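You operate a simulated robot arm through the tools that you are given. There is no shell and no other tool. Be economical: measure what you need, move in short steps, check, and stop when the job is done.

Carry out the task below with a simulated robot arm. There is one attempt and no reset: what you move stays moved.

JOB
Latch the orange block down in its cradle with the green key.
Fine: block into the cradle between the latches first; turn the silver and the gold latch to HOLD with the key; stand the key back in its holder.

The check looks at the end state, three seconds after you hand in, the way a careful person would. Anything else that was tipped, shoved, dropped, spilled or broken makes it a failure.

ROBOT AND FRAMES
A 7-joint arm with a two-finger parallel gripper, fixed in place. Base frame: the origin is at the foot of the arm, x ahead of it, y to its left, z up; the work surface is at about z = 0. Units: m, rad, N and s.
With the tool pointing down near the work surface it reaches from about 0.24 to 0.62 m from the base axis. Its first joint turns from -1.152 to 1.152 rad. Payload 2.6 kg.
Tool frame: the origin (TCP) lies between the finger pads and is the grasp point; the fingertips stand 0.03 m ahead of it; z points along the fingers, y is the line along which they close. The gripper opens to 0.094 m. The fingers are 0.028 m wide and 0.01 m thick; the gripper's body (0.05 by 0.096 m) begins 0.055 m behind the TCP.
Orientation is that of the tool frame in the base frame, as [roll, pitch, yaw] about the fixed x, y, z axes, in that order (R = Rz(yaw) Ry(pitch) Rx(roll)). With the fingers straight down and closing along the base's y, the tool's x points along the base's -x, its y along +y and its z along -z.

CONTROLS
- The arm moves only by the tool send_rows. Its argument "moves" is a list of rows, each an object of numbers (a shift or turn left out is 0, a gripper value left out holds the last): "tx", "ty", "tz": the shift along the base's x, y, z in units of 300 mm (1.0 is 300 mm); "ax", "ay", "az": the turn, a rotation vector about the base's x, y, z in units of 180 degrees (1.0 is 180 degrees); "gripper": the gripper command, from -1 (fully open) to 1 (shut), values between in proportion. In form: [{"tx": .., "ty": .., "tz": .., "ax": .., "ay": .., "az": .., "gripper": ..}, ...]. A call has 1 to 8 rows; each row is the pose to reach, as a shift and turn from the pose commanded when the call began. A call with a number of a shift or a turn outside -1 to 1 is refused whole. Each row takes 0.2 s and may step no farther than 0.05 m and 0.15 rad from the row before; otherwise, or with a gripper value out of range, the whole call is refused. A pose out of reach is approached as far as the arm can. The call stops where the force on the tool passes 70 N (or 10 N more than at its start, if that is more) or the arm is blocked; 0.2 s more then pass. The fingers move at their own pace (about 0.072 m/s each) and stop on an object; they squeeze with about 42 N. The grip force told is the motor's: it shows also when the fingers shut on nothing. Time passes only in rows, and 0.2 s behind the last, so rows that repeat a pose let the fingers close. The reply holds the time, the measured pose of the TCP, the force on the tool along the base axes, the opening and the grip force, in the units named above and with some noise, with the torque about the TCP (base axes, N m) and any sound that the robot's microphone picked up.
- Cameras (640 x 400 px; columns grow to the right, rows downward): "scene" is fixed at [0.0216, 0.425, 0.5588]; the picture's right is [-0.87, -0.49, 0.00], its down [-0.30, 0.54, -0.79] and it looks along [0.38, -0.69, -0.62] (base axes); focal length 318 px, centre (320, 200). "wrist" rides on the gripper at [0.076, 0.014, -0.102] in the tool frame; the picture's right is [-0.18, 0.98, 0.00], its down [-0.75, -0.14, -0.64] and it looks along [-0.63, -0.12, 0.77] (tool axes); focal length 243 px, centre (320, 200). There is no depth. A picture from a camera that has moved, and an enlarged one, comes with that camera's place and axes in the base frame and with its lens.
- grab_frame(camera): a new picture of that camera. No time passes.
- close_up(camera, box): a new picture of the part [left, top, right, bottom] of that camera's present view, enlarged. No time passes.
- finish_job(): hands the job in; it is judged then, once.

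Work in short steps. Places have to be worked out from the pictures, the camera data and where the tool is seen: move nearer, look again, correct. Check each grasp and each placing, and mend what went wrong. You have 120 turns and 68 pictures in all, those below and enlarged ones among them. Open the gripper and draw the arm clear of the work before you hand the job in, unless the task says otherwise; then end with one line.

The tools are called as name(argument=value, ...) on one line, values as JSON. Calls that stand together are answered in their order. send_rows: Moves the arm, as the interface text tells. Its arguments: {"type":"object","properties":{"moves":{"type":"array","items":{"type":"object","properties":{"tx":{"type":"number"},"ty":{"type":"number"},"tz":{"type":"number"},"ax":{"type":"number"},"ay":{"type":"number"},"az":{"type":"number"},"gripper":{"type":"number"}}}}},"required":["moves"]} The other tools are called the same way: grab_frame (camera) takes a picture; close_up (camera, box) takes an enlarged picture of a part of a camera's view; finish_job () hands the job in.

At the start:

```text
time: 0.0
position: [0.3601, -0.0588, 0.3042]
ee_rot: [-3.14, 0.001, -3.142]
wrist_force: [-0.3, 0.3, 0.0]
ft_torque: [0.02, -0.02, -0.01]
opening: 0.0938
grip_force: 0.0
```

scene: 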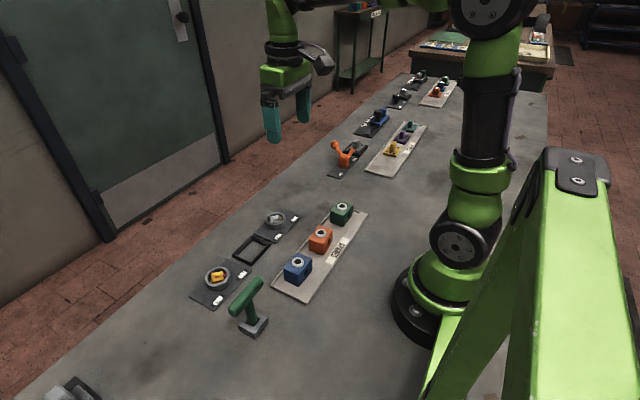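
wrist: 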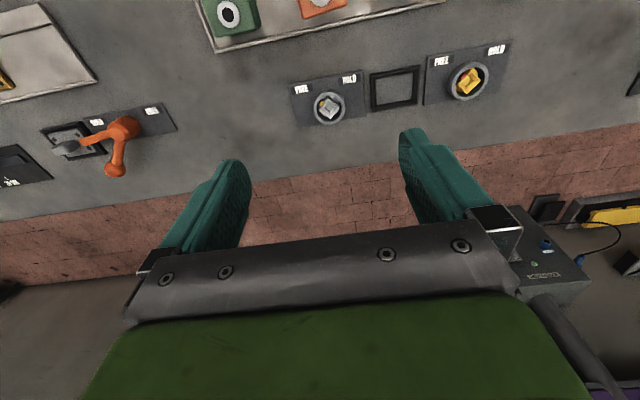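

I start with close views of the work area before moving anything.

close_up(camera="scene", box=[180, 190, 380, 345])

close_up(camera="wrist", box=[270, 30, 530, 150])

close_up(camera="scene", box=[210, 265, 290, 345])

```text
2.58 times, centred on (280, 268) of scene
camera zoom: at [0.0216, 0.425, 0.5588], right [-0.87, -0.49, 0.0], down [-0.3, 0.54, -0.79], along [0.38, -0.69, -0.62], focal length 822 px, centre (423, 26)
```

zoom: 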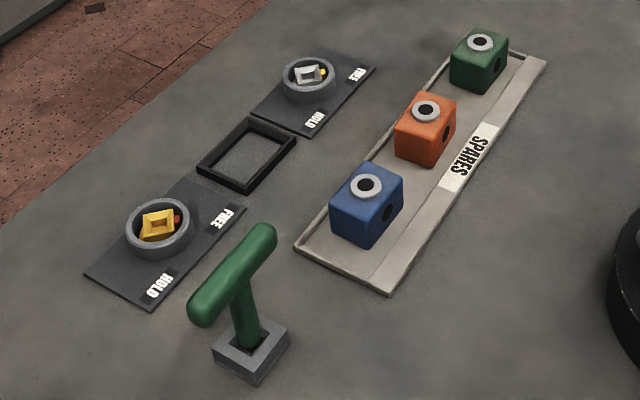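

```text
2.46 times, centred on (400, 90) of wrist
camera zoom: at [0.2837, -0.0443, 0.4061], right [0.18, 0.98, 0.0], down [0.75, -0.14, 0.64], along [0.63, -0.12, -0.77], focal length 597 px, centre (123, 471)
```

zoom: 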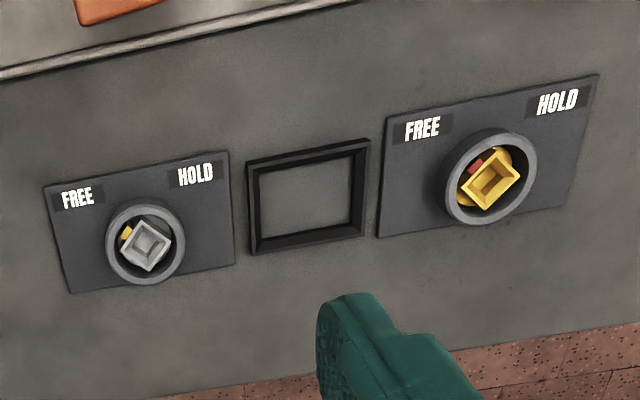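

```text
5.00 times, centred on (250, 305) of scene
camera zoom: at [0.0216, 0.425, 0.5588], right [-0.87, -0.49, 0.0], down [-0.3, 0.54, -0.79], along [0.38, -0.69, -0.62], focal length 1592 px, centre (670, -325)
```

zoom: 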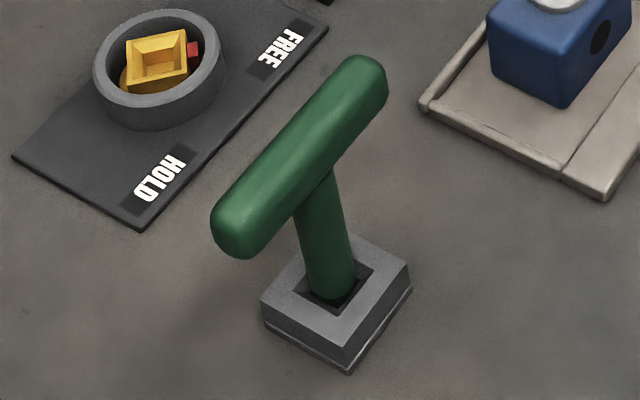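

The blocks sit about 0.105 m apart along y, with orange near (0.277, -0.044). The cradle is near (0.414, 0.047), and the latches are near (0.417, -0.057) and (0.418, 0.152). I'll move above orange for a closer look.

send_rows(moves=[{"tx": -0.09, "ty": 0.017, "tz": -0.1}, {"tx": -0.18, "ty": 0.033, "tz": -0.2}, {"tx": -0.277, "ty": 0.05, "tz": -0.3}, {"tx": -0.277, "ty": 0.05, "tz": -0.38}, {"tx": -0.277, "ty": 0.05, "tz": -0.38}])

grab_frame(camera="wrist")

```text
time: 1.2
position: [0.2744, -0.042, 0.1885]
ee_rot: [-3.141, -0.001, -3.141]
wrist_force: [0.1, -0.2, -0.4]
ft_torque: [0.01, 0.02, -0.02]
opening: 0.0938
grip_force: 0.0
```

```text
62 pictures are left
camera wrist: at [0.1996, -0.0289, 0.2913], right [0.18, 0.98, 0.0], down [0.75, -0.14, 0.64], along [0.63, -0.12, -0.77], focal length 243 px, centre (320, 200)
```

wrist: 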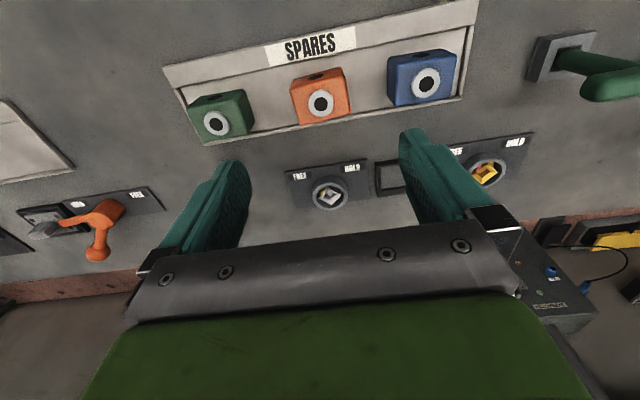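

Orange ring centre projects to about (0.278, -0.043). I'll enlarge to measure the block's size and yaw.

close_up(camera="wrist", box=[260, 50, 380, 140])

```text
4.44 times, centred on (320, 95) of wrist
camera zoom: at [0.1996, -0.0289, 0.2913], right [0.18, 0.98, 0.0], down [0.75, -0.14, 0.64], along [0.63, -0.12, -0.77], focal length 1078 px, centre (320, 667)
```

zoom: 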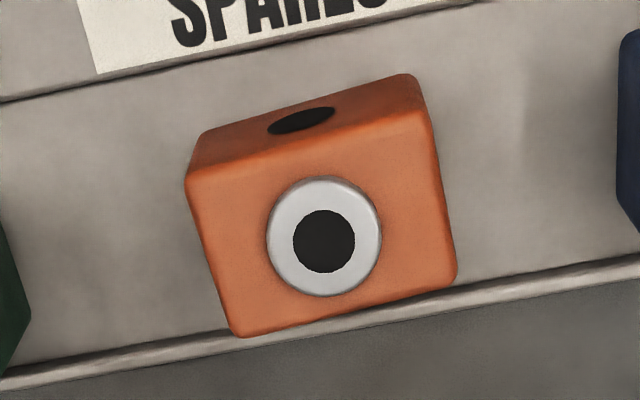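

Block is about 0.053 (y) × 0.038 (x), yawed about +3.7°, and the cradle's long side also runs along y. I'll turn to match and come down to just above it, then check the pose.

send_rows(moves=[{"tz": -0.1, "az": 0.0205, "gripper": -1}, {"tz": -0.2, "az": 0.0205}, {"tz": -0.29, "az": 0.0205}, {"tz": -0.29, "az": 0.0205}, {"tz": -0.29, "az": 0.0205}])

grab_frame(camera="wrist")

```text
time: 2.4
position: [0.2766, -0.043, 0.1032]
ee_rot: [-3.141, 0.001, -3.077]
wrist_force: [-0.5, 0.9, 0.8]
ft_torque: [0.02, -0.01, -0.01]
opening: 0.0943
grip_force: 0.2
```

```text
60 pictures are left
camera wrist: at [0.199, -0.0335, 0.2065], right [0.12, 0.99, 0.0], down [0.76, -0.09, 0.64], along [0.64, -0.08, -0.77], focal length 243 px, centre (320, 200)
```

wrist: 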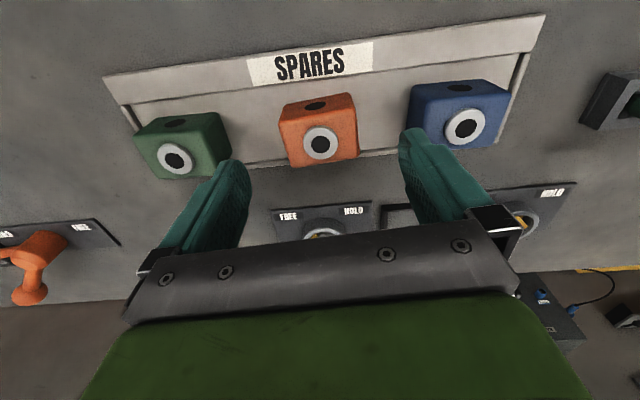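

The ring projects to (0.280, -0.044), so I'll descend with a 2 mm x correction and then close.

send_rows(moves=[{"tx": 0.006, "ty": -0.001, "tz": -0.09}, {"tx": 0.006, "ty": -0.001, "tz": -0.182}, {"tx": 0.006, "ty": -0.001, "tz": -0.182}, {"tx": 0.006, "ty": -0.001, "tz": -0.182, "gripper": 1}, {"tx": 0.006, "ty": -0.001, "tz": -0.182, "gripper": 1}, {"tx": 0.006, "ty": -0.001, "tz": -0.182, "gripper": 1}])

grab_frame(camera="wrist")

```text
time: 3.8
position: [0.278, -0.0425, 0.0482]
ee_rot: [3.14, 0.0, -3.076]
wrist_force: [-0.2, 0.0, 0.3]
ft_torque: [0.04, 0.01, 0.0]
opening: 0.0555
grip_force: 41.5
```

```text
59 pictures are left
camera wrist: at [0.2003, -0.0335, 0.1513], right [0.12, 0.99, 0.0], down [0.76, -0.09, 0.64], along [0.64, -0.08, -0.77], focal length 243 px, centre (320, 200)
```

wrist: 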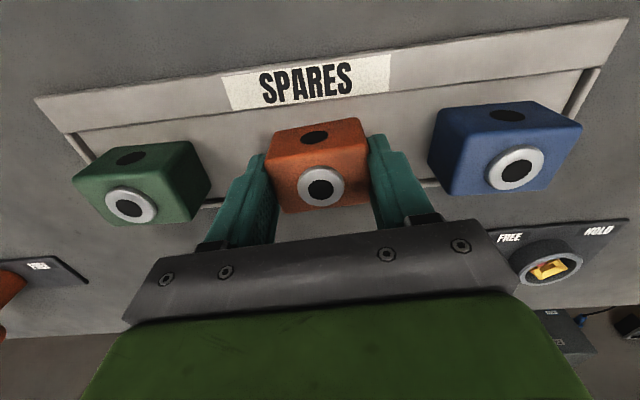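

Grasp is firm at 0.0555 m. I'll lift it, square the yaw and carry it above the cradle.

send_rows(moves=[{"tz": 0.15}, {"tz": 0.3, "az": -0.01}, {"tz": 0.36, "az": -0.0205}, {"tz": 0.36, "tx": 0.11, "ty": 0.075, "az": -0.0205}, {"tz": 0.36, "tx": 0.22, "ty": 0.15, "az": -0.0205}, {"tz": 0.36, "tx": 0.33, "ty": 0.225, "az": -0.0205}, {"tz": 0.36, "tx": 0.45, "ty": 0.303, "az": -0.0205}, {"tz": 0.36, "tx": 0.45, "ty": 0.303, "az": -0.0205}])

grab_frame(camera="wrist")

grab_frame(camera="scene")

```text
time: 5.6
position: [0.4126, 0.0495, 0.1555]
ee_rot: [-3.141, 0.002, 3.141]
wrist_force: [0.1, -0.1, 0.8]
ft_torque: [0.0, 0.01, 0.0]
opening: 0.0
grip_force: 32.7
```

```text
58 pictures are left
camera wrist: at [0.3363, 0.063, 0.2594], right [0.18, 0.98, 0.0], down [0.75, -0.14, 0.64], along [0.63, -0.12, -0.77], focal length 243 px, centre (320, 200)
```

wrist: 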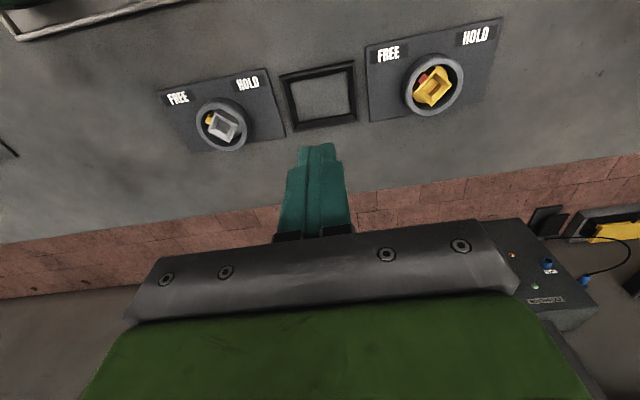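

```text
57 pictures are left
```

scene: 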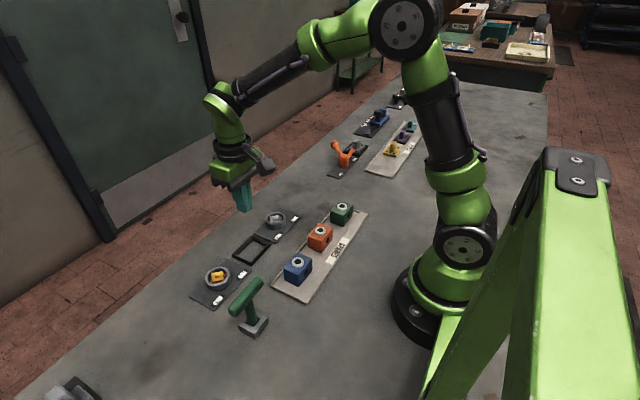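

The block slipped out during the lift: opening is 0 and it still stands in the tray. While I'm here I'll measure the cradle, and check the block from the scene camera.

close_up(camera="wrist", box=[150, 10, 510, 160])

close_up(camera="scene", box=[260, 190, 380, 310])

```text
1.78 times, centred on (330, 85) of wrist
camera zoom: at [0.3363, 0.063, 0.2594], right [0.18, 0.98, 0.0], down [0.75, -0.14, 0.64], along [0.63, -0.12, -0.77], focal length 431 px, centre (302, 404)
```

zoom: 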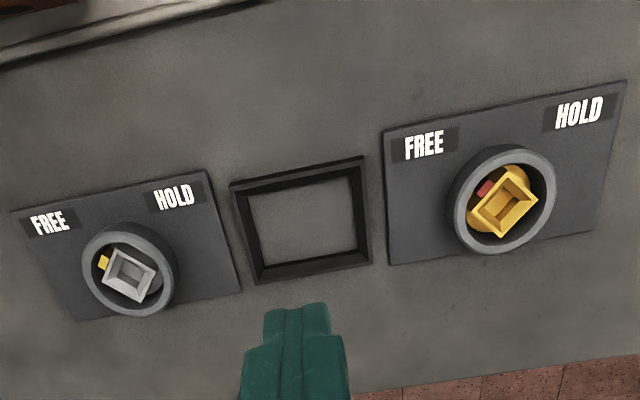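

```text
3.33 times, centred on (320, 250) of scene
camera zoom: at [0.0216, 0.425, 0.5588], right [-0.87, -0.49, 0.0], down [-0.3, 0.54, -0.79], along [0.38, -0.69, -0.62], focal length 1061 px, centre (320, 33)
```

zoom: 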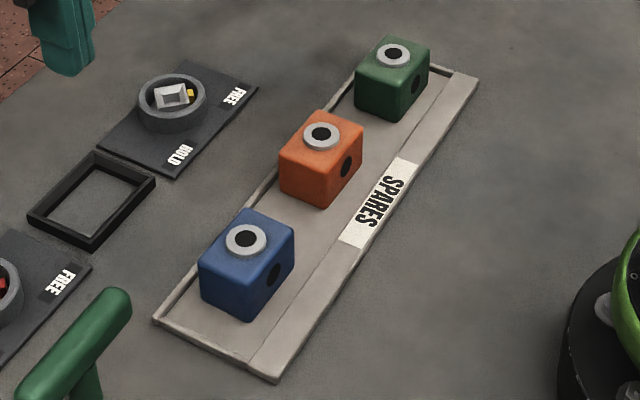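

The block still stands upright near (0.2785, -0.044), and the cradle centre is (0.4135, 0.0494) with yaw near 0. I'll go back with the gripper open and re-grasp deeper.

send_rows(moves=[{"tx": -0.11, "ty": -0.078, "gripper": -1}, {"tx": -0.22, "ty": -0.156}, {"tx": -0.33, "ty": -0.234}, {"tx": -0.447, "ty": -0.313, "az": 0.0205}, {"tx": -0.447, "ty": -0.313, "tz": -0.14, "az": 0.0205}, {"tx": -0.447, "ty": -0.313, "tz": -0.18, "az": 0.0205}, {"tx": -0.447, "ty": -0.313, "tz": -0.18, "az": 0.0205}])

close_up(camera="wrist", box=[220, 70, 420, 195])

```text
time: 7.2
position: [0.2789, -0.0461, 0.1035]
ee_rot: [3.141, -0.001, -3.078]
wrist_force: [0.0, 0.2, -0.2]
ft_torque: [0.02, 0.01, 0.01]
opening: 0.0941
grip_force: 0.0
```

```text
3.20 times, centred on (320, 132) of wrist
camera zoom: at [0.2016, -0.0369, 0.2051], right [0.12, 0.99, 0.0], down [0.76, -0.09, 0.64], along [0.64, -0.08, -0.77], focal length 776 px, centre (320, 416)
```

zoom: 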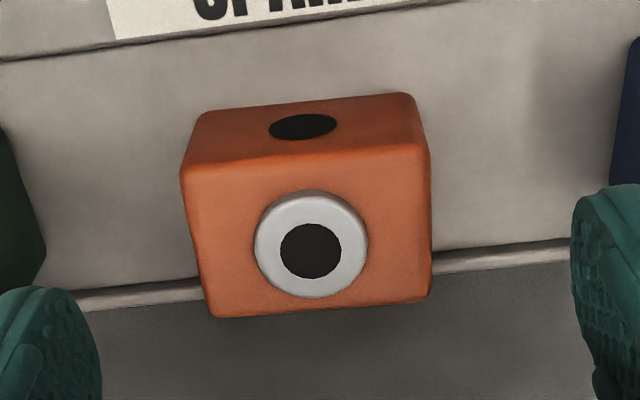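

The block shifted to about (0.2835, -0.049) with yaw about -1.7°. I'll re-align, go deeper, close longer, then lift only slightly and check.

send_rows(moves=[{"tx": 0.015, "ty": -0.01, "tz": -0.1, "az": -0.03}, {"tx": 0.015, "ty": -0.01, "tz": -0.216, "az": -0.03}, {"tx": 0.015, "ty": -0.01, "tz": -0.216, "az": -0.03}, {"tx": 0.015, "ty": -0.01, "tz": -0.216, "az": -0.03, "gripper": 1}, {"tx": 0.015, "ty": -0.01, "tz": -0.216, "az": -0.03, "gripper": 1}, {"tx": 0.015, "ty": -0.01, "tz": -0.216, "az": -0.03, "gripper": 1}, {"tx": 0.015, "ty": -0.01, "tz": -0.216, "az": -0.03, "gripper": 1}])

grab_frame(camera="wrist")

```text
time: 8.8
position: [0.2849, -0.0498, 0.0368]
ee_rot: [3.141, 0.0, 3.113]
wrist_force: [0.1, 0.0, -0.4]
ft_torque: [-0.01, 0.0, 0.03]
opening: 0.0598
grip_force: 42.2
```

```text
53 pictures are left
camera wrist: at [0.2086, -0.0329, 0.1396], right [0.21, 0.98, 0.0], down [0.75, -0.16, 0.64], along [0.63, -0.14, -0.77], focal length 243 px, centre (320, 200)
```

wrist: 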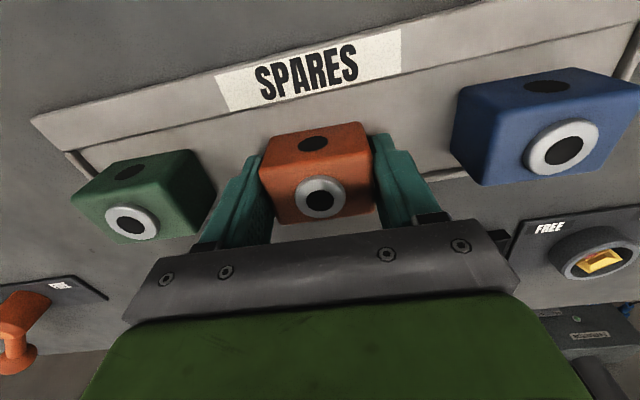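

The opening is now 0.0598 where it was 0.0555 higher up, so the block may be tapered or sitting skewed. I'll look closely.

close_up(camera="wrist", box=[220, 110, 420, 235])

close_up(camera="scene", box=[260, 190, 380, 310])

```text
3.20 times, centred on (320, 172) of wrist
camera zoom: at [0.2086, -0.0329, 0.1396], right [0.21, 0.98, 0.0], down [0.75, -0.16, 0.64], along [0.63, -0.14, -0.77], focal length 776 px, centre (320, 288)
```

zoom: 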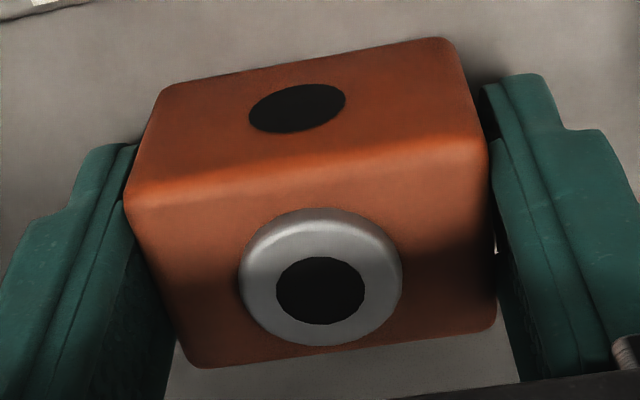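

```text
3.33 times, centred on (320, 250) of scene
camera zoom: at [0.0216, 0.425, 0.5588], right [-0.87, -0.49, 0.0], down [-0.3, 0.54, -0.79], along [0.38, -0.69, -0.62], focal length 1061 px, centre (320, 33)
```

zoom: 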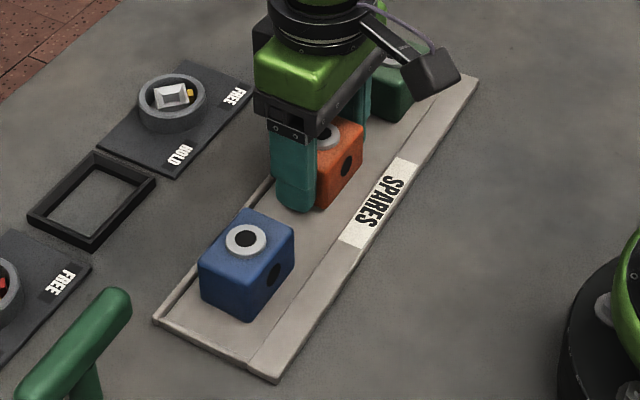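

Top view says yaw is aligned, so I'll test with a slow, small lift.

send_rows(moves=[{"tz": 0.01}, {"tz": 0.02}, {"tz": 0.03}, {"tz": 0.04}, {"tz": 0.05}, {"tz": 0.06}])

close_up(camera="wrist", box=[220, 110, 420, 235])

```text
time: 10.2
position: [0.2852, -0.049, 0.0541]
ee_rot: [-3.141, -0.001, 3.111]
wrist_force: [-1.0, -0.2, -1.9]
ft_torque: [0.01, 0.01, 0.0]
opening: 0.0601
grip_force: 41.4
```

```text
3.20 times, centred on (320, 172) of wrist
camera zoom: at [0.2079, -0.0342, 0.1573], right [0.21, 0.98, 0.0], down [0.75, -0.16, 0.64], along [0.63, -0.14, -0.77], focal length 776 px, centre (320, 288)
```

zoom: 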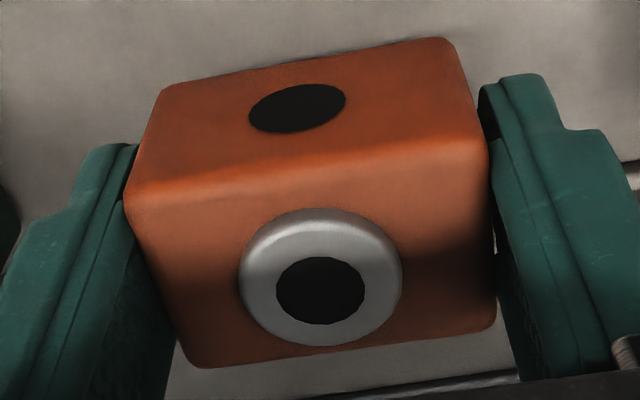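

It's held this time, weighing about 2 N. I'll lift gently and check in the scene view how the block sits relative to the fingertips.

send_rows(moves=[{"tz": 0.05}, {"tz": 0.1}, {"tz": 0.15}, {"tz": 0.2}, {"tz": 0.25}, {"tz": 0.3, "az": 0.009}])

close_up(camera="scene", box=[250, 120, 400, 240])

```text
time: 11.6
position: [0.2833, -0.0489, 0.1473]
ee_rot: [3.141, 0.0, 3.14]
wrist_force: [0.2, 0.1, -2.7]
ft_torque: [-0.01, -0.04, -0.01]
opening: 0.0599
grip_force: 41.6
```

```text
3.33 times, centred on (325, 180) of scene
camera zoom: at [0.0216, 0.425, 0.5588], right [-0.87, -0.49, 0.0], down [-0.3, 0.54, -0.79], along [0.38, -0.69, -0.62], focal length 1061 px, centre (303, 267)
```

zoom: 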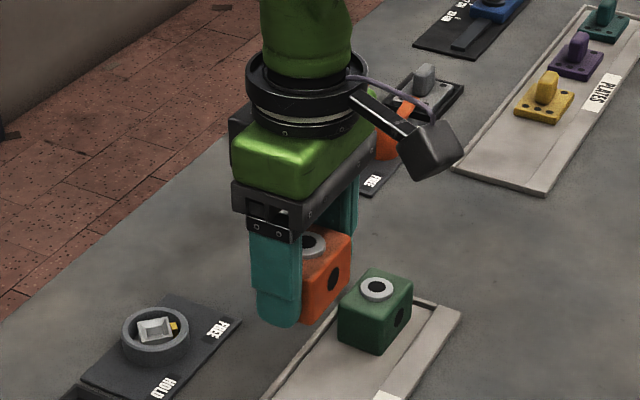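

The fingertips are about level with the block's underside, which would foul the cradle rim. I'll set the block on open table at about (0.35, -0.02) and re-grip about 1 cm higher.

send_rows(moves=[{"tx": 0.055, "ty": 0.025}, {"tx": 0.11, "ty": 0.05}, {"tx": 0.165, "ty": 0.075}, {"tx": 0.217, "ty": 0.095}, {"tx": 0.217, "ty": 0.095, "tz": -0.1}, {"tx": 0.217, "ty": 0.095, "tz": -0.2}, {"tx": 0.217, "ty": 0.095, "tz": -0.3}, {"tx": 0.217, "ty": 0.095, "tz": -0.35}])

grab_frame(camera="scene")

```text
time: 13.4
position: [0.3508, -0.0218, 0.0401]
ee_rot: [3.141, 0.001, 3.14]
wrist_force: [-1.1, -0.4, -3.1]
ft_torque: [-0.01, 0.0, -0.01]
opening: 0.0599
grip_force: 41.8
```

```text
48 pictures are left
```

scene: 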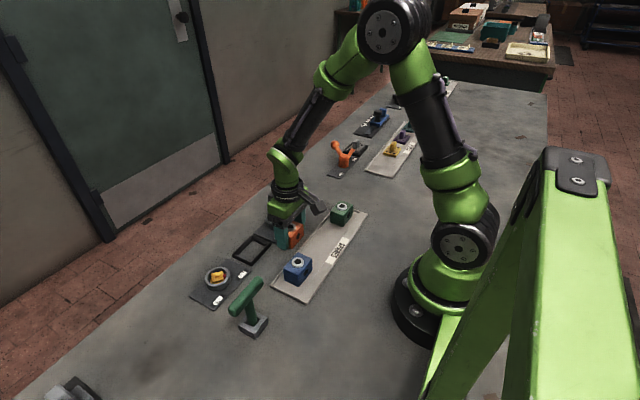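

Still about 8 mm above the table, so I'll lower in 1.5–2 mm steps and watch for contact.

send_rows(moves=[{"tz": -0.005}, {"tz": -0.01}, {"tz": -0.015}])

send_rows(moves=[{"tz": -0.004}, {"tz": -0.008}])

```text
time: 14.2
position: [0.3488, -0.0205, 0.0363]
ee_rot: [3.141, 0.001, -3.141]
wrist_force: [0.1, 0.2, -1.6]
ft_torque: [0.0, 0.0, -0.02]
opening: 0.0601
grip_force: 42.3
```

```text
time: 14.8
position: [0.3483, -0.0218, 0.0347]
ee_rot: [-3.141, 0.0, 3.139]
wrist_force: [-0.3, -0.3, 0.2]
ft_torque: [-0.06, 0.0, -0.03]
opening: 0.06
grip_force: 41.7
```

send_rows(moves=[{"tz": -0.003}, {"tz": -0.006}])

```text
time: 15.4
position: [0.35, -0.0211, 0.0325]
ee_rot: [3.14, 0.002, 3.14]
wrist_force: [-12.5, 2.1, 33.6]
ft_torque: [0.04, 0.01, -0.02]
opening: 0.0603
grip_force: 42.1
```

Contact at TCP z about 0.0325–0.034, so the block's bottom is about 3 mm below the tips. I'll open a little, rise 9 mm, re-close and do a slow test lift.

send_rows(moves=[{"gripper": -0.6, "tz": 0.004}, {"gripper": -0.6, "tz": 0.015}, {"gripper": -0.6, "tz": 0.033}, {"gripper": -0.6, "tz": 0.033}, {"gripper": 1, "tz": 0.033}, {"gripper": 1, "tz": 0.033}, {"gripper": 1, "tz": 0.033}])

send_rows(moves=[{"tz": 0.01}, {"tz": 0.02}, {"tz": 0.03}, {"tz": 0.04}, {"tz": 0.06}])

close_up(camera="wrist", box=[220, 110, 420, 235])

```text
time: 17.0
position: [0.3492, -0.0218, 0.0402]
ee_rot: [-3.14, 0.002, 3.141]
wrist_force: [-0.6, 0.8, -1.0]
ft_torque: [-0.02, 0.03, 0.01]
opening: 0.0595
grip_force: 42.3
```

```text
time: 18.2
position: [0.3488, -0.0218, 0.0602]
ee_rot: [3.141, 0.001, 3.141]
wrist_force: [0.6, 0.6, -2.4]
ft_torque: [0.01, -0.01, 0.03]
opening: 0.0599
grip_force: 42.1
```

```text
3.20 times, centred on (320, 172) of wrist
camera zoom: at [0.2726, -0.007, 0.1623], right [0.18, 0.98, 0.0], down [0.75, -0.14, 0.64], along [0.63, -0.12, -0.77], focal length 776 px, centre (320, 288)
```

zoom: 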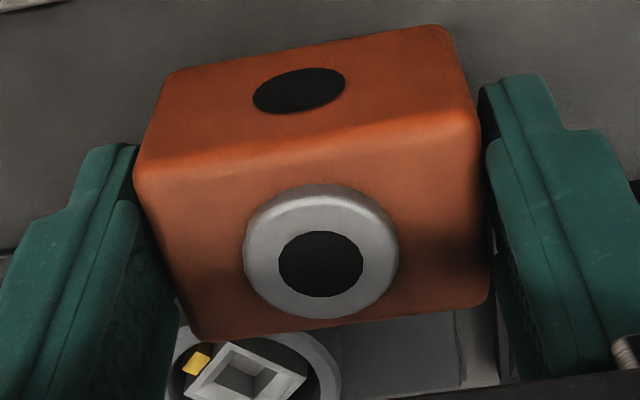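

It's held 8 mm higher, with the block's bottom about 10 mm below the tips. Now I carry it above the cradle at moderate height and check the alignment.

send_rows(moves=[{"tz": 0.08}, {"tz": 0.14}, {"tz": 0.14, "tx": 0.05, "ty": 0.06}, {"tz": 0.14, "tx": 0.1, "ty": 0.12}, {"tz": 0.14, "tx": 0.15, "ty": 0.18}, {"tz": 0.14, "tx": 0.208, "ty": 0.237}, {"tz": 0.14, "tx": 0.208, "ty": 0.237}])

close_up(camera="wrist", box=[200, 60, 440, 210])

close_up(camera="scene", box=[200, 180, 300, 280])

```text
time: 19.8
position: [0.4122, 0.0503, 0.1022]
ee_rot: [3.142, 0.0, -3.141]
wrist_force: [-0.4, -0.7, -2.7]
ft_torque: [0.01, -0.02, 0.0]
opening: 0.06
grip_force: 41.5
```

```text
2.67 times, centred on (320, 135) of wrist
camera zoom: at [0.3362, 0.0641, 0.2045], right [0.18, 0.98, 0.0], down [0.75, -0.14, 0.64], along [0.63, -0.12, -0.77], focal length 647 px, centre (320, 373)
```

zoom: 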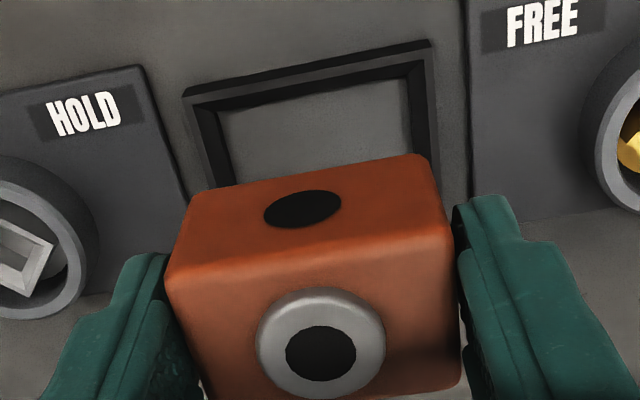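

```text
4.00 times, centred on (250, 230) of scene
camera zoom: at [0.0216, 0.425, 0.5588], right [-0.87, -0.49, 0.0], down [-0.3, 0.54, -0.79], along [0.38, -0.69, -0.62], focal length 1273 px, centre (600, 80)
```

zoom: 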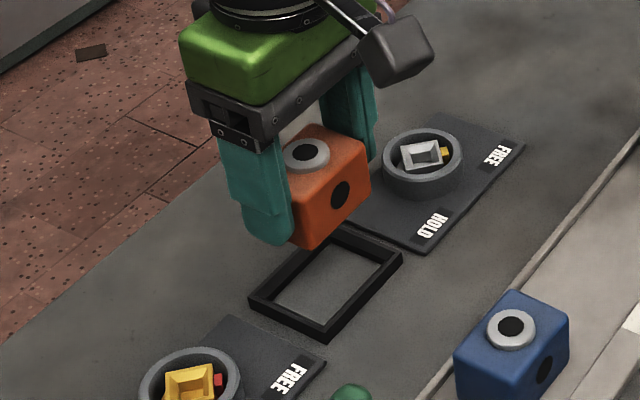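

I need the cradle's inner dimensions and the block's edges more precisely, so I'll zoom further.

close_up(camera="wrist", box=[260, 65, 380, 140])

close_up(camera="scene", box=[235, 205, 305, 270])

```text
5.33 times, centred on (320, 102) of wrist
camera zoom: at [0.3362, 0.0641, 0.2045], right [0.18, 0.98, 0.0], down [0.75, -0.14, 0.64], along [0.63, -0.12, -0.77], focal length 1294 px, centre (320, 720)
```

zoom: 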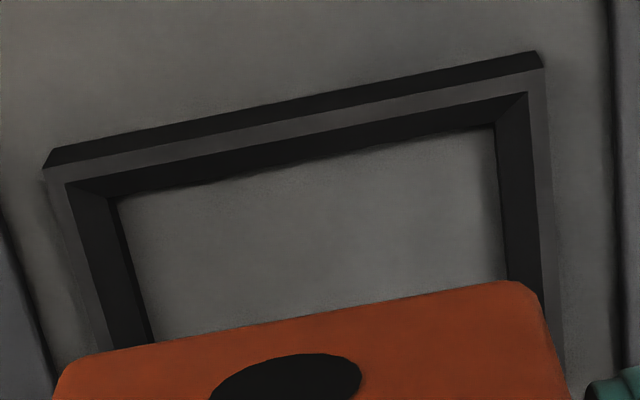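

```text
6.15 times, centred on (270, 238) of scene
camera zoom: at [0.0216, 0.425, 0.5588], right [-0.87, -0.49, 0.0], down [-0.3, 0.54, -0.79], along [0.38, -0.69, -0.62], focal length 1959 px, centre (628, -31)
```

zoom: 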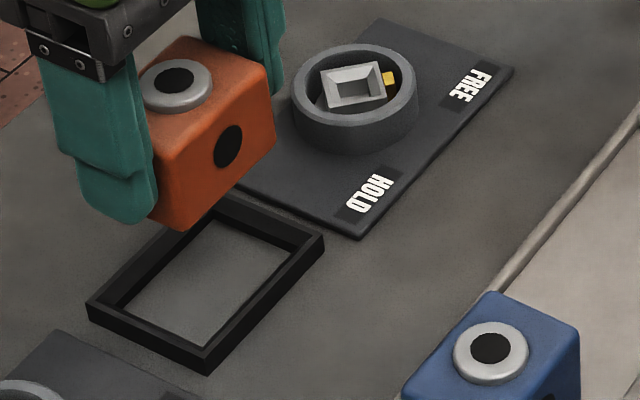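

The cradle has a low (~5 mm) chamfered rim, with its inner floor about x 0.396–0.434 and y 0.0195–0.079. The block's front face is at x 0.3958 and its centre at y 0.050, so it's almost aligned; I'll shift -0.8 mm in y and lower it.

send_rows(moves=[{"tx": 0.002, "ty": -0.003, "tz": -0.06}, {"tx": 0.002, "ty": -0.003, "tz": -0.12}, {"tx": 0.002, "ty": -0.003, "tz": -0.16}, {"tx": 0.002, "ty": -0.003, "tz": -0.18}, {"tx": 0.002, "ty": -0.003, "tz": -0.19}])

close_up(camera="wrist", box=[200, 80, 440, 230])

```text
time: 21.0
position: [0.4121, 0.0485, 0.0455]
ee_rot: [3.141, 0.001, 3.14]
wrist_force: [2.0, 0.1, -1.2]
ft_torque: [0.01, -0.06, 0.03]
opening: 0.06
grip_force: 42.1
```

```text
2.67 times, centred on (320, 155) of wrist
camera zoom: at [0.3365, 0.0631, 0.1474], right [0.19, 0.98, 0.0], down [0.75, -0.14, 0.64], along [0.63, -0.12, -0.77], focal length 647 px, centre (320, 320)
```

zoom: 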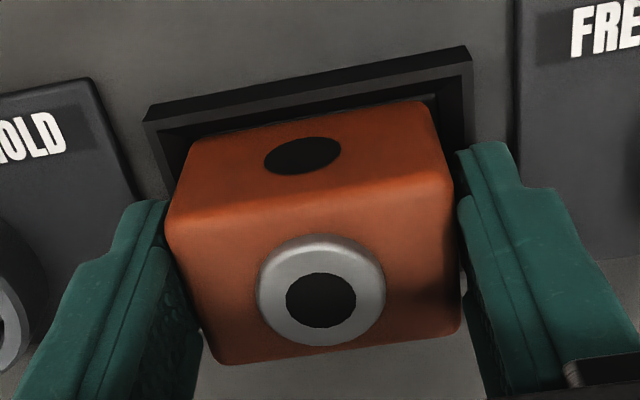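

The block is well centred in the frame, so I'll lower the last few millimetres and watch the force.

send_rows(moves=[{"tz": -0.006}, {"tz": -0.011}, {"tz": -0.015}])

```text
time: 21.8
position: [0.4129, 0.0483, 0.042]
ee_rot: [-3.141, 0.001, 3.139]
wrist_force: [2.0, -1.5, 6.1]
ft_torque: [-0.1, 0.13, 0.17]
opening: 0.0602
grip_force: 42.5
```

send_rows(moves=[{"tz": -0.003}, {"tz": -0.006}])

close_up(camera="wrist", box=[200, 80, 440, 230])

```text
time: 22.4
position: [0.4133, 0.0496, 0.0396]
ee_rot: [-3.14, 0.005, 3.139]
wrist_force: [-5.7, -3.9, 35.3]
ft_torque: [-0.07, 0.08, -0.01]
opening: 0.0602
grip_force: 41.6
```

```text
2.67 times, centred on (320, 155) of wrist
camera zoom: at [0.3364, 0.0633, 0.1425], right [0.19, 0.98, 0.0], down [0.75, -0.14, 0.65], along [0.63, -0.12, -0.76], focal length 647 px, centre (320, 320)
```

zoom: 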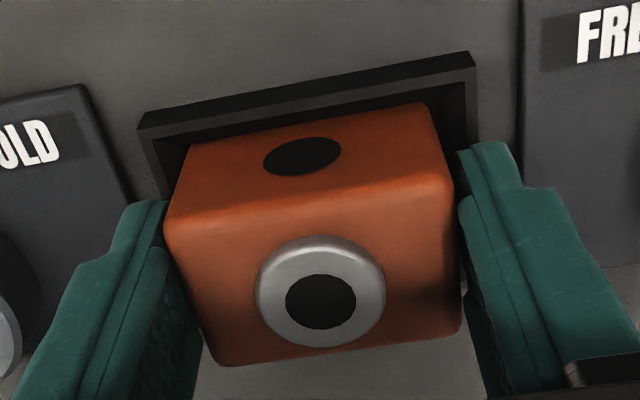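

The force rise at z about 0.040 matches the block bottom at floor level. I'll release partly, rise and inspect.

send_rows(moves=[{"tz": 0.006}, {"tz": 0.006, "gripper": -0.65}, {"tz": 0.006, "gripper": -0.65}, {"tz": 0.08, "gripper": -0.65}, {"tz": 0.2}, {"tz": 0.33}, {"tz": 0.4}])

close_up(camera="wrist", box=[150, 10, 510, 160])

close_up(camera="scene", box=[190, 190, 320, 310])

```text
time: 24.0
position: [0.4128, 0.0484, 0.1587]
ee_rot: [3.141, 0.0, 3.14]
wrist_force: [0.4, -0.2, -0.1]
ft_torque: [-0.01, 0.01, 0.0]
opening: 0.0776
grip_force: 0.0
```

```text
1.78 times, centred on (330, 85) of wrist
camera zoom: at [0.337, 0.0624, 0.2615], right [0.19, 0.98, 0.0], down [0.75, -0.14, 0.64], along [0.63, -0.12, -0.77], focal length 431 px, centre (302, 404)
```

zoom: 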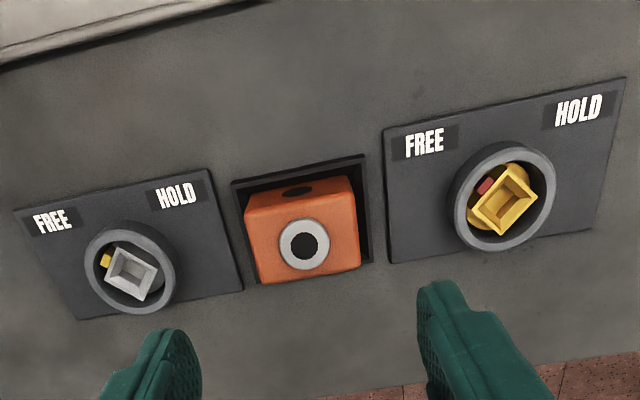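

```text
3.33 times, centred on (255, 250) of scene
camera zoom: at [0.0216, 0.425, 0.5588], right [-0.87, -0.49, 0.0], down [-0.3, 0.54, -0.79], along [0.38, -0.69, -0.62], focal length 1061 px, centre (537, 33)
```

zoom: 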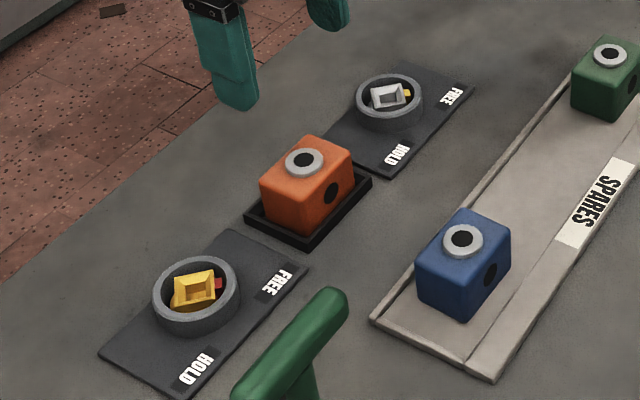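

The block is in the cradle; I'll zoom once more to confirm it sits flat and isn't riding on the chamfer.

close_up(camera="wrist", box=[265, 80, 375, 180])

close_up(camera="scene", box=[230, 215, 280, 270])

```text
4.00 times, centred on (320, 130) of wrist
camera zoom: at [0.337, 0.0624, 0.2615], right [0.19, 0.98, 0.0], down [0.75, -0.14, 0.64], along [0.63, -0.12, -0.77], focal length 970 px, centre (320, 480)
```

zoom: 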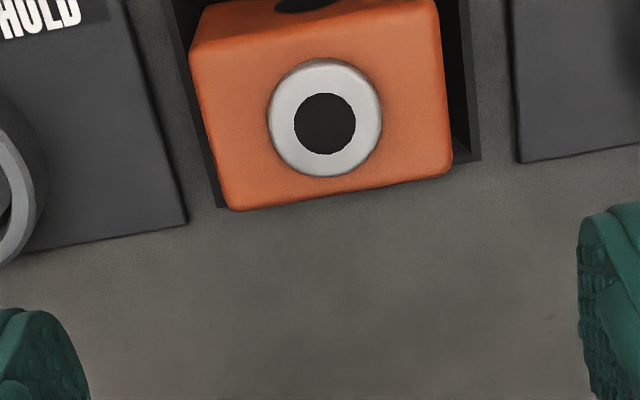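

```text
7.27 times, centred on (255, 242) of scene
camera zoom: at [0.0216, 0.425, 0.5588], right [-0.87, -0.49, 0.0], down [-0.3, 0.54, -0.79], along [0.38, -0.69, -0.62], focal length 2315 px, centre (793, -109)
```

zoom: 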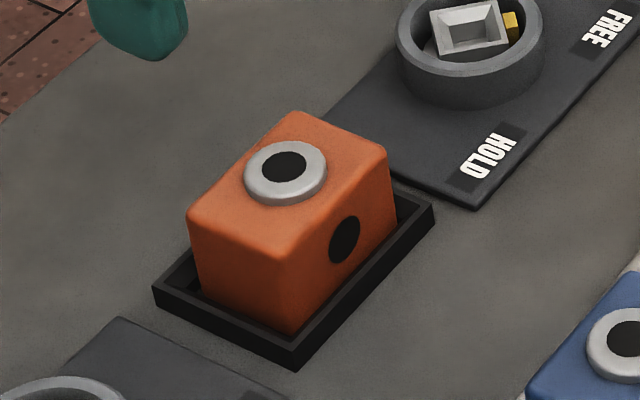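

The block sits flat within the frame. Next I measure both latch sockets from here before going for the key.

close_up(camera="wrist", box=[385, 60, 485, 160])

close_up(camera="wrist", box=[165, 100, 285, 190])

```text
4.00 times, centred on (435, 110) of wrist
camera zoom: at [0.337, 0.0624, 0.2615], right [0.19, 0.98, 0.0], down [0.75, -0.14, 0.64], along [0.63, -0.12, -0.77], focal length 970 px, centre (-140, 560)
```

zoom: 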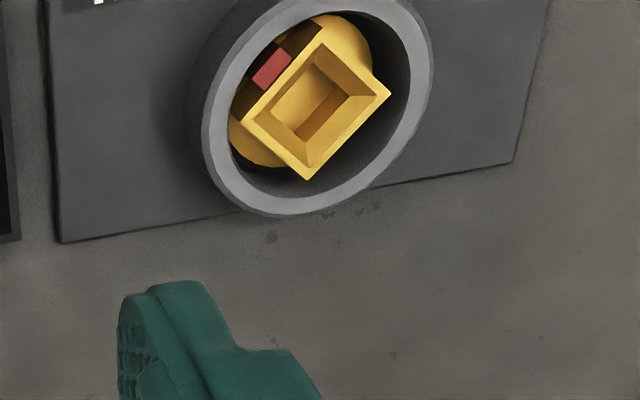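

```text
4.44 times, centred on (225, 145) of wrist
camera zoom: at [0.337, 0.0624, 0.2615], right [0.19, 0.98, 0.0], down [0.75, -0.14, 0.64], along [0.63, -0.12, -0.77], focal length 1078 px, centre (742, 444)
```

zoom: 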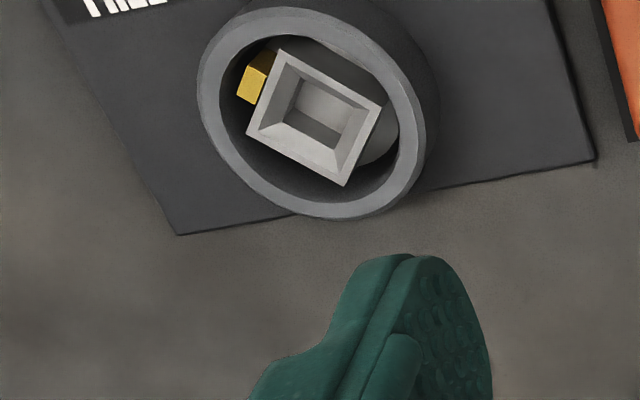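

Both sockets are squares at about 46° with pointers toward FREE (silver centre about (0.421, -0.057), gold about (0.423, 0.156)), so HOLD is a -90° turn. The key's bar lies along y near (0.281, 0.207) at z about 0.107, so I rotate the tool +90° and move above it.

send_rows(moves=[{"tz": 0.1, "az": 0.047}, {"tx": -0.05, "ty": 0.06, "tz": 0.2, "az": 0.094}, {"tx": -0.1, "ty": 0.13, "tz": 0.25, "az": 0.141}, {"tx": -0.17, "ty": 0.2, "tz": 0.28, "az": 0.188}, {"tx": -0.24, "ty": 0.28, "tz": 0.28, "az": 0.235}, {"tx": -0.31, "ty": 0.36, "tz": 0.28, "az": 0.282}, {"tx": -0.38, "ty": 0.44, "tz": 0.28, "az": 0.329}, {"tx": -0.44, "ty": 0.53, "tz": 0.28, "az": 0.376}])

send_rows(moves=[{"az": 0.042}, {"az": 0.084}, {"az": 0.124, "gripper": -1}, {"az": 0.124}])

grab_frame(camera="wrist")

```text
time: 25.8
position: [0.28, 0.2077, 0.2421]
ee_rot: [3.141, 0.0, -1.96]
wrist_force: [-0.4, 0.0, 0.3]
ft_torque: [0.01, 0.01, 0.03]
opening: 0.0775
grip_force: 0.1
```

```text
time: 26.8
position: [0.2807, 0.209, 0.2426]
ee_rot: [3.141, 0.0, -1.571]
wrist_force: [0.7, -0.5, -0.1]
ft_torque: [0.03, 0.01, 0.02]
opening: 0.0938
grip_force: 0.2
```

```text
34 pictures are left
camera wrist: at [0.2665, 0.1318, 0.3449], right [-0.98, 0.18, 0.0], down [0.14, 0.75, 0.64], along [0.12, 0.63, -0.77], focal length 243 px, centre (320, 200)
```

wrist: 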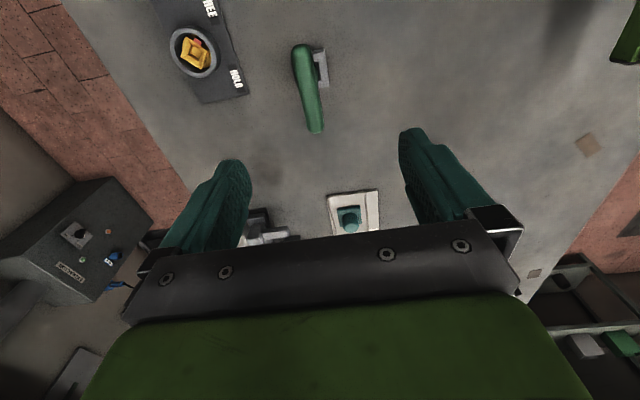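

The bar appears at x about 0.289, y 0.16–0.236, and is parallel to y. I'll shift and lower halfway, then look again.

send_rows(moves=[{"tx": 0.025, "ty": -0.025, "tz": -0.1}, {"tx": 0.025, "ty": -0.025, "tz": -0.2}, {"tx": 0.025, "ty": -0.025, "tz": -0.2}])

close_up(camera="wrist", box=[200, 50, 440, 200])

close_up(camera="scene", box=[190, 230, 310, 350])

```text
time: 27.6
position: [0.2873, 0.1993, 0.1818]
ee_rot: [3.14, 0.0, -1.573]
wrist_force: [0.0, 0.2, -0.4]
ft_torque: [0.02, 0.03, 0.02]
opening: 0.0942
grip_force: 0.1
```

```text
2.67 times, centred on (320, 125) of wrist
camera zoom: at [0.2724, 0.1231, 0.285], right [-0.98, 0.19, 0.0], down [0.14, 0.75, 0.64], along [0.12, 0.63, -0.77], focal length 647 px, centre (320, 400)
```

zoom: 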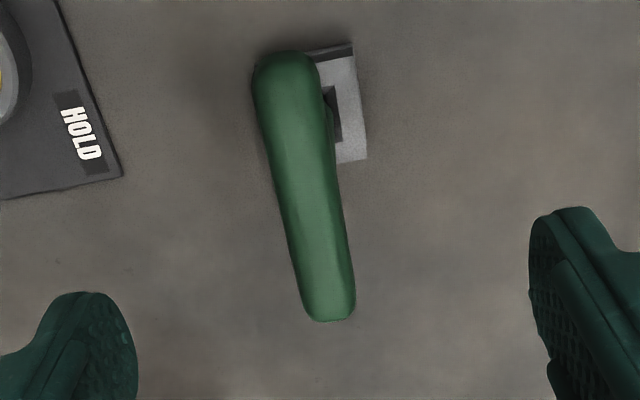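

```text
3.33 times, centred on (250, 290) of scene
camera zoom: at [0.0216, 0.425, 0.5588], right [-0.87, -0.49, 0.0], down [-0.3, 0.54, -0.79], along [0.38, -0.69, -0.62], focal length 1061 px, centre (553, -100)
```

zoom: 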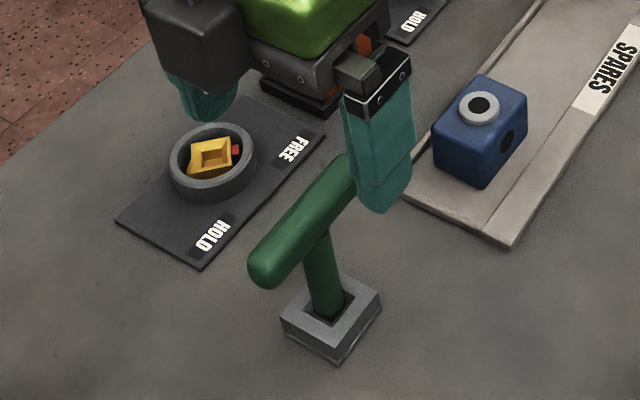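

Two views agree: bar centre (0.290, 0.199), z about 0.09–0.10, holder centred below it. I'll descend around the bar and close.

send_rows(moves=[{"tx": 0.008, "ty": -0.001, "tz": -0.1}, {"tx": 0.008, "ty": -0.001, "tz": -0.2}, {"tx": 0.008, "ty": -0.001, "tz": -0.295}, {"tx": 0.008, "ty": -0.001, "tz": -0.295}])

grab_frame(camera="wrist")

close_up(camera="scene", box=[190, 230, 310, 350])

```text
time: 28.6
position: [0.2903, 0.2008, 0.0943]
ee_rot: [-3.141, 0.0, -1.573]
wrist_force: [-0.1, -1.0, -0.5]
ft_torque: [0.03, -0.03, 0.01]
opening: 0.0942
grip_force: 0.0
```

```text
31 pictures are left
camera wrist: at [0.2762, 0.1244, 0.1964], right [-0.98, 0.19, 0.0], down [0.14, 0.75, 0.64], along [0.12, 0.63, -0.77], focal length 243 px, centre (320, 200)
```

wrist: 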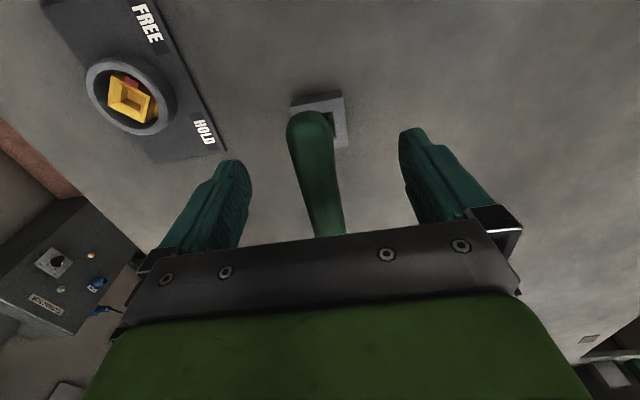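

```text
3.33 times, centred on (250, 290) of scene
camera zoom: at [0.0216, 0.425, 0.5588], right [-0.87, -0.49, 0.0], down [-0.3, 0.54, -0.79], along [0.38, -0.69, -0.62], focal length 1061 px, centre (553, -100)
```

zoom: 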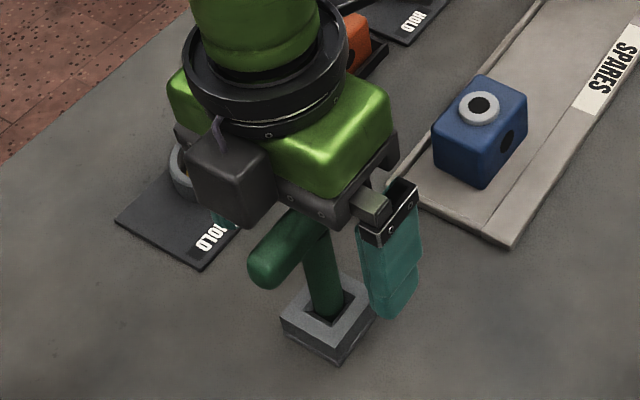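

The bar is between the fingers at about TCP height, so I close.

send_rows(moves=[{"gripper": 1}, {"gripper": 1}, {"gripper": 1}, {"gripper": 1}])

send_rows(moves=[{"tz": 0.02}, {"tz": 0.04}, {"tz": 0.06}, {"tz": 0.08}, {"tz": 0.1}, {"tz": 0.12}])

close_up(camera="scene", box=[190, 210, 330, 350])

```text
time: 29.6
position: [0.2911, 0.2005, 0.0943]
ee_rot: [3.142, 0.001, -1.571]
wrist_force: [-0.1, -0.3, 0.5]
ft_torque: [0.0, 0.03, 0.03]
opening: 0.0218
grip_force: 41.8
```

```text
time: 31.0
position: [0.2903, 0.2008, 0.1293]
ee_rot: [3.14, 0.001, -1.573]
wrist_force: [0.2, 0.4, -1.6]
ft_torque: [0.02, 0.02, 0.01]
opening: 0.0217
grip_force: 42.0
```

```text
2.86 times, centred on (260, 280) of scene
camera zoom: at [0.0216, 0.425, 0.5588], right [-0.87, -0.49, 0.0], down [-0.3, 0.54, -0.79], along [0.38, -0.69, -0.62], focal length 910 px, centre (491, -29)
```

zoom: 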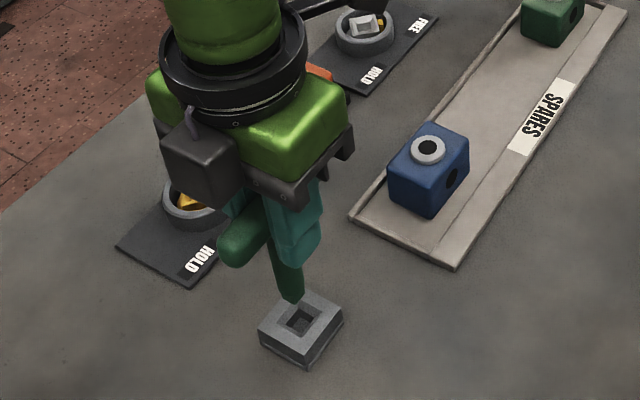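

The key is lifted cleanly; its tip is about 92 mm below the TCP and vertical. I'll rotate it to +45° and carry it above the gold latch with the tip high.

send_rows(moves=[{"tz": 0.06, "az": -0.02}, {"tz": 0.13, "az": -0.06}, {"tx": 0.07, "ty": -0.025, "tz": 0.13, "az": -0.1}, {"tx": 0.16, "ty": -0.055, "tz": 0.13, "az": -0.14}, {"tx": 0.25, "ty": -0.085, "tz": 0.13, "az": -0.18}, {"tx": 0.34, "ty": -0.115, "tz": 0.13, "az": -0.22}, {"tx": 0.442, "ty": -0.147, "tz": 0.13, "az": -0.25}, {"tx": 0.442, "ty": -0.147, "tz": 0.13, "az": -0.25}])

grab_frame(camera="wrist")

close_up(camera="scene", box=[180, 210, 280, 310])

```text
time: 32.8
position: [0.4235, 0.1569, 0.1673]
ee_rot: [-3.141, 0.0, -2.361]
wrist_force: [0.1, 0.4, -1.5]
ft_torque: [0.02, -0.01, 0.01]
opening: 0.0218
grip_force: 42.0
```

```text
28 pictures are left
camera wrist: at [0.3593, 0.1122, 0.2698], right [-0.56, 0.83, 0.0], down [0.63, 0.43, 0.64], along [0.53, 0.36, -0.77], focal length 243 px, centre (320, 200)
```

wrist: 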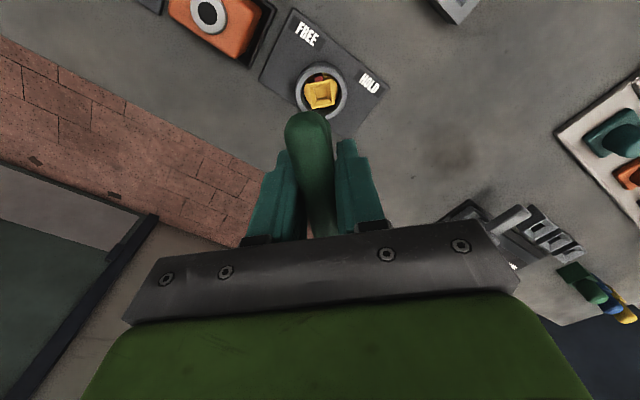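

```text
4.00 times, centred on (230, 260) of scene
camera zoom: at [0.0216, 0.425, 0.5588], right [-0.87, -0.49, 0.0], down [-0.3, 0.54, -0.79], along [0.38, -0.69, -0.62], focal length 1273 px, centre (680, -40)
```

zoom: 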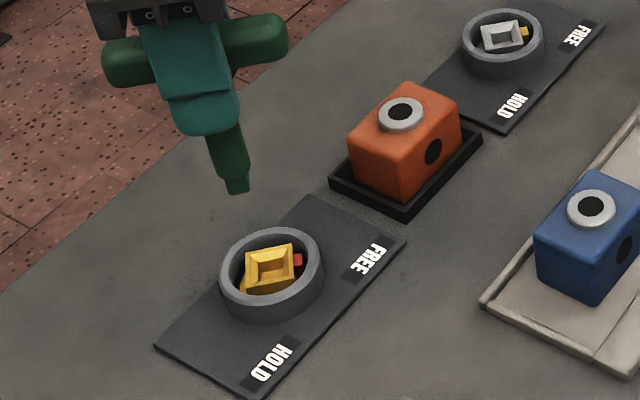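

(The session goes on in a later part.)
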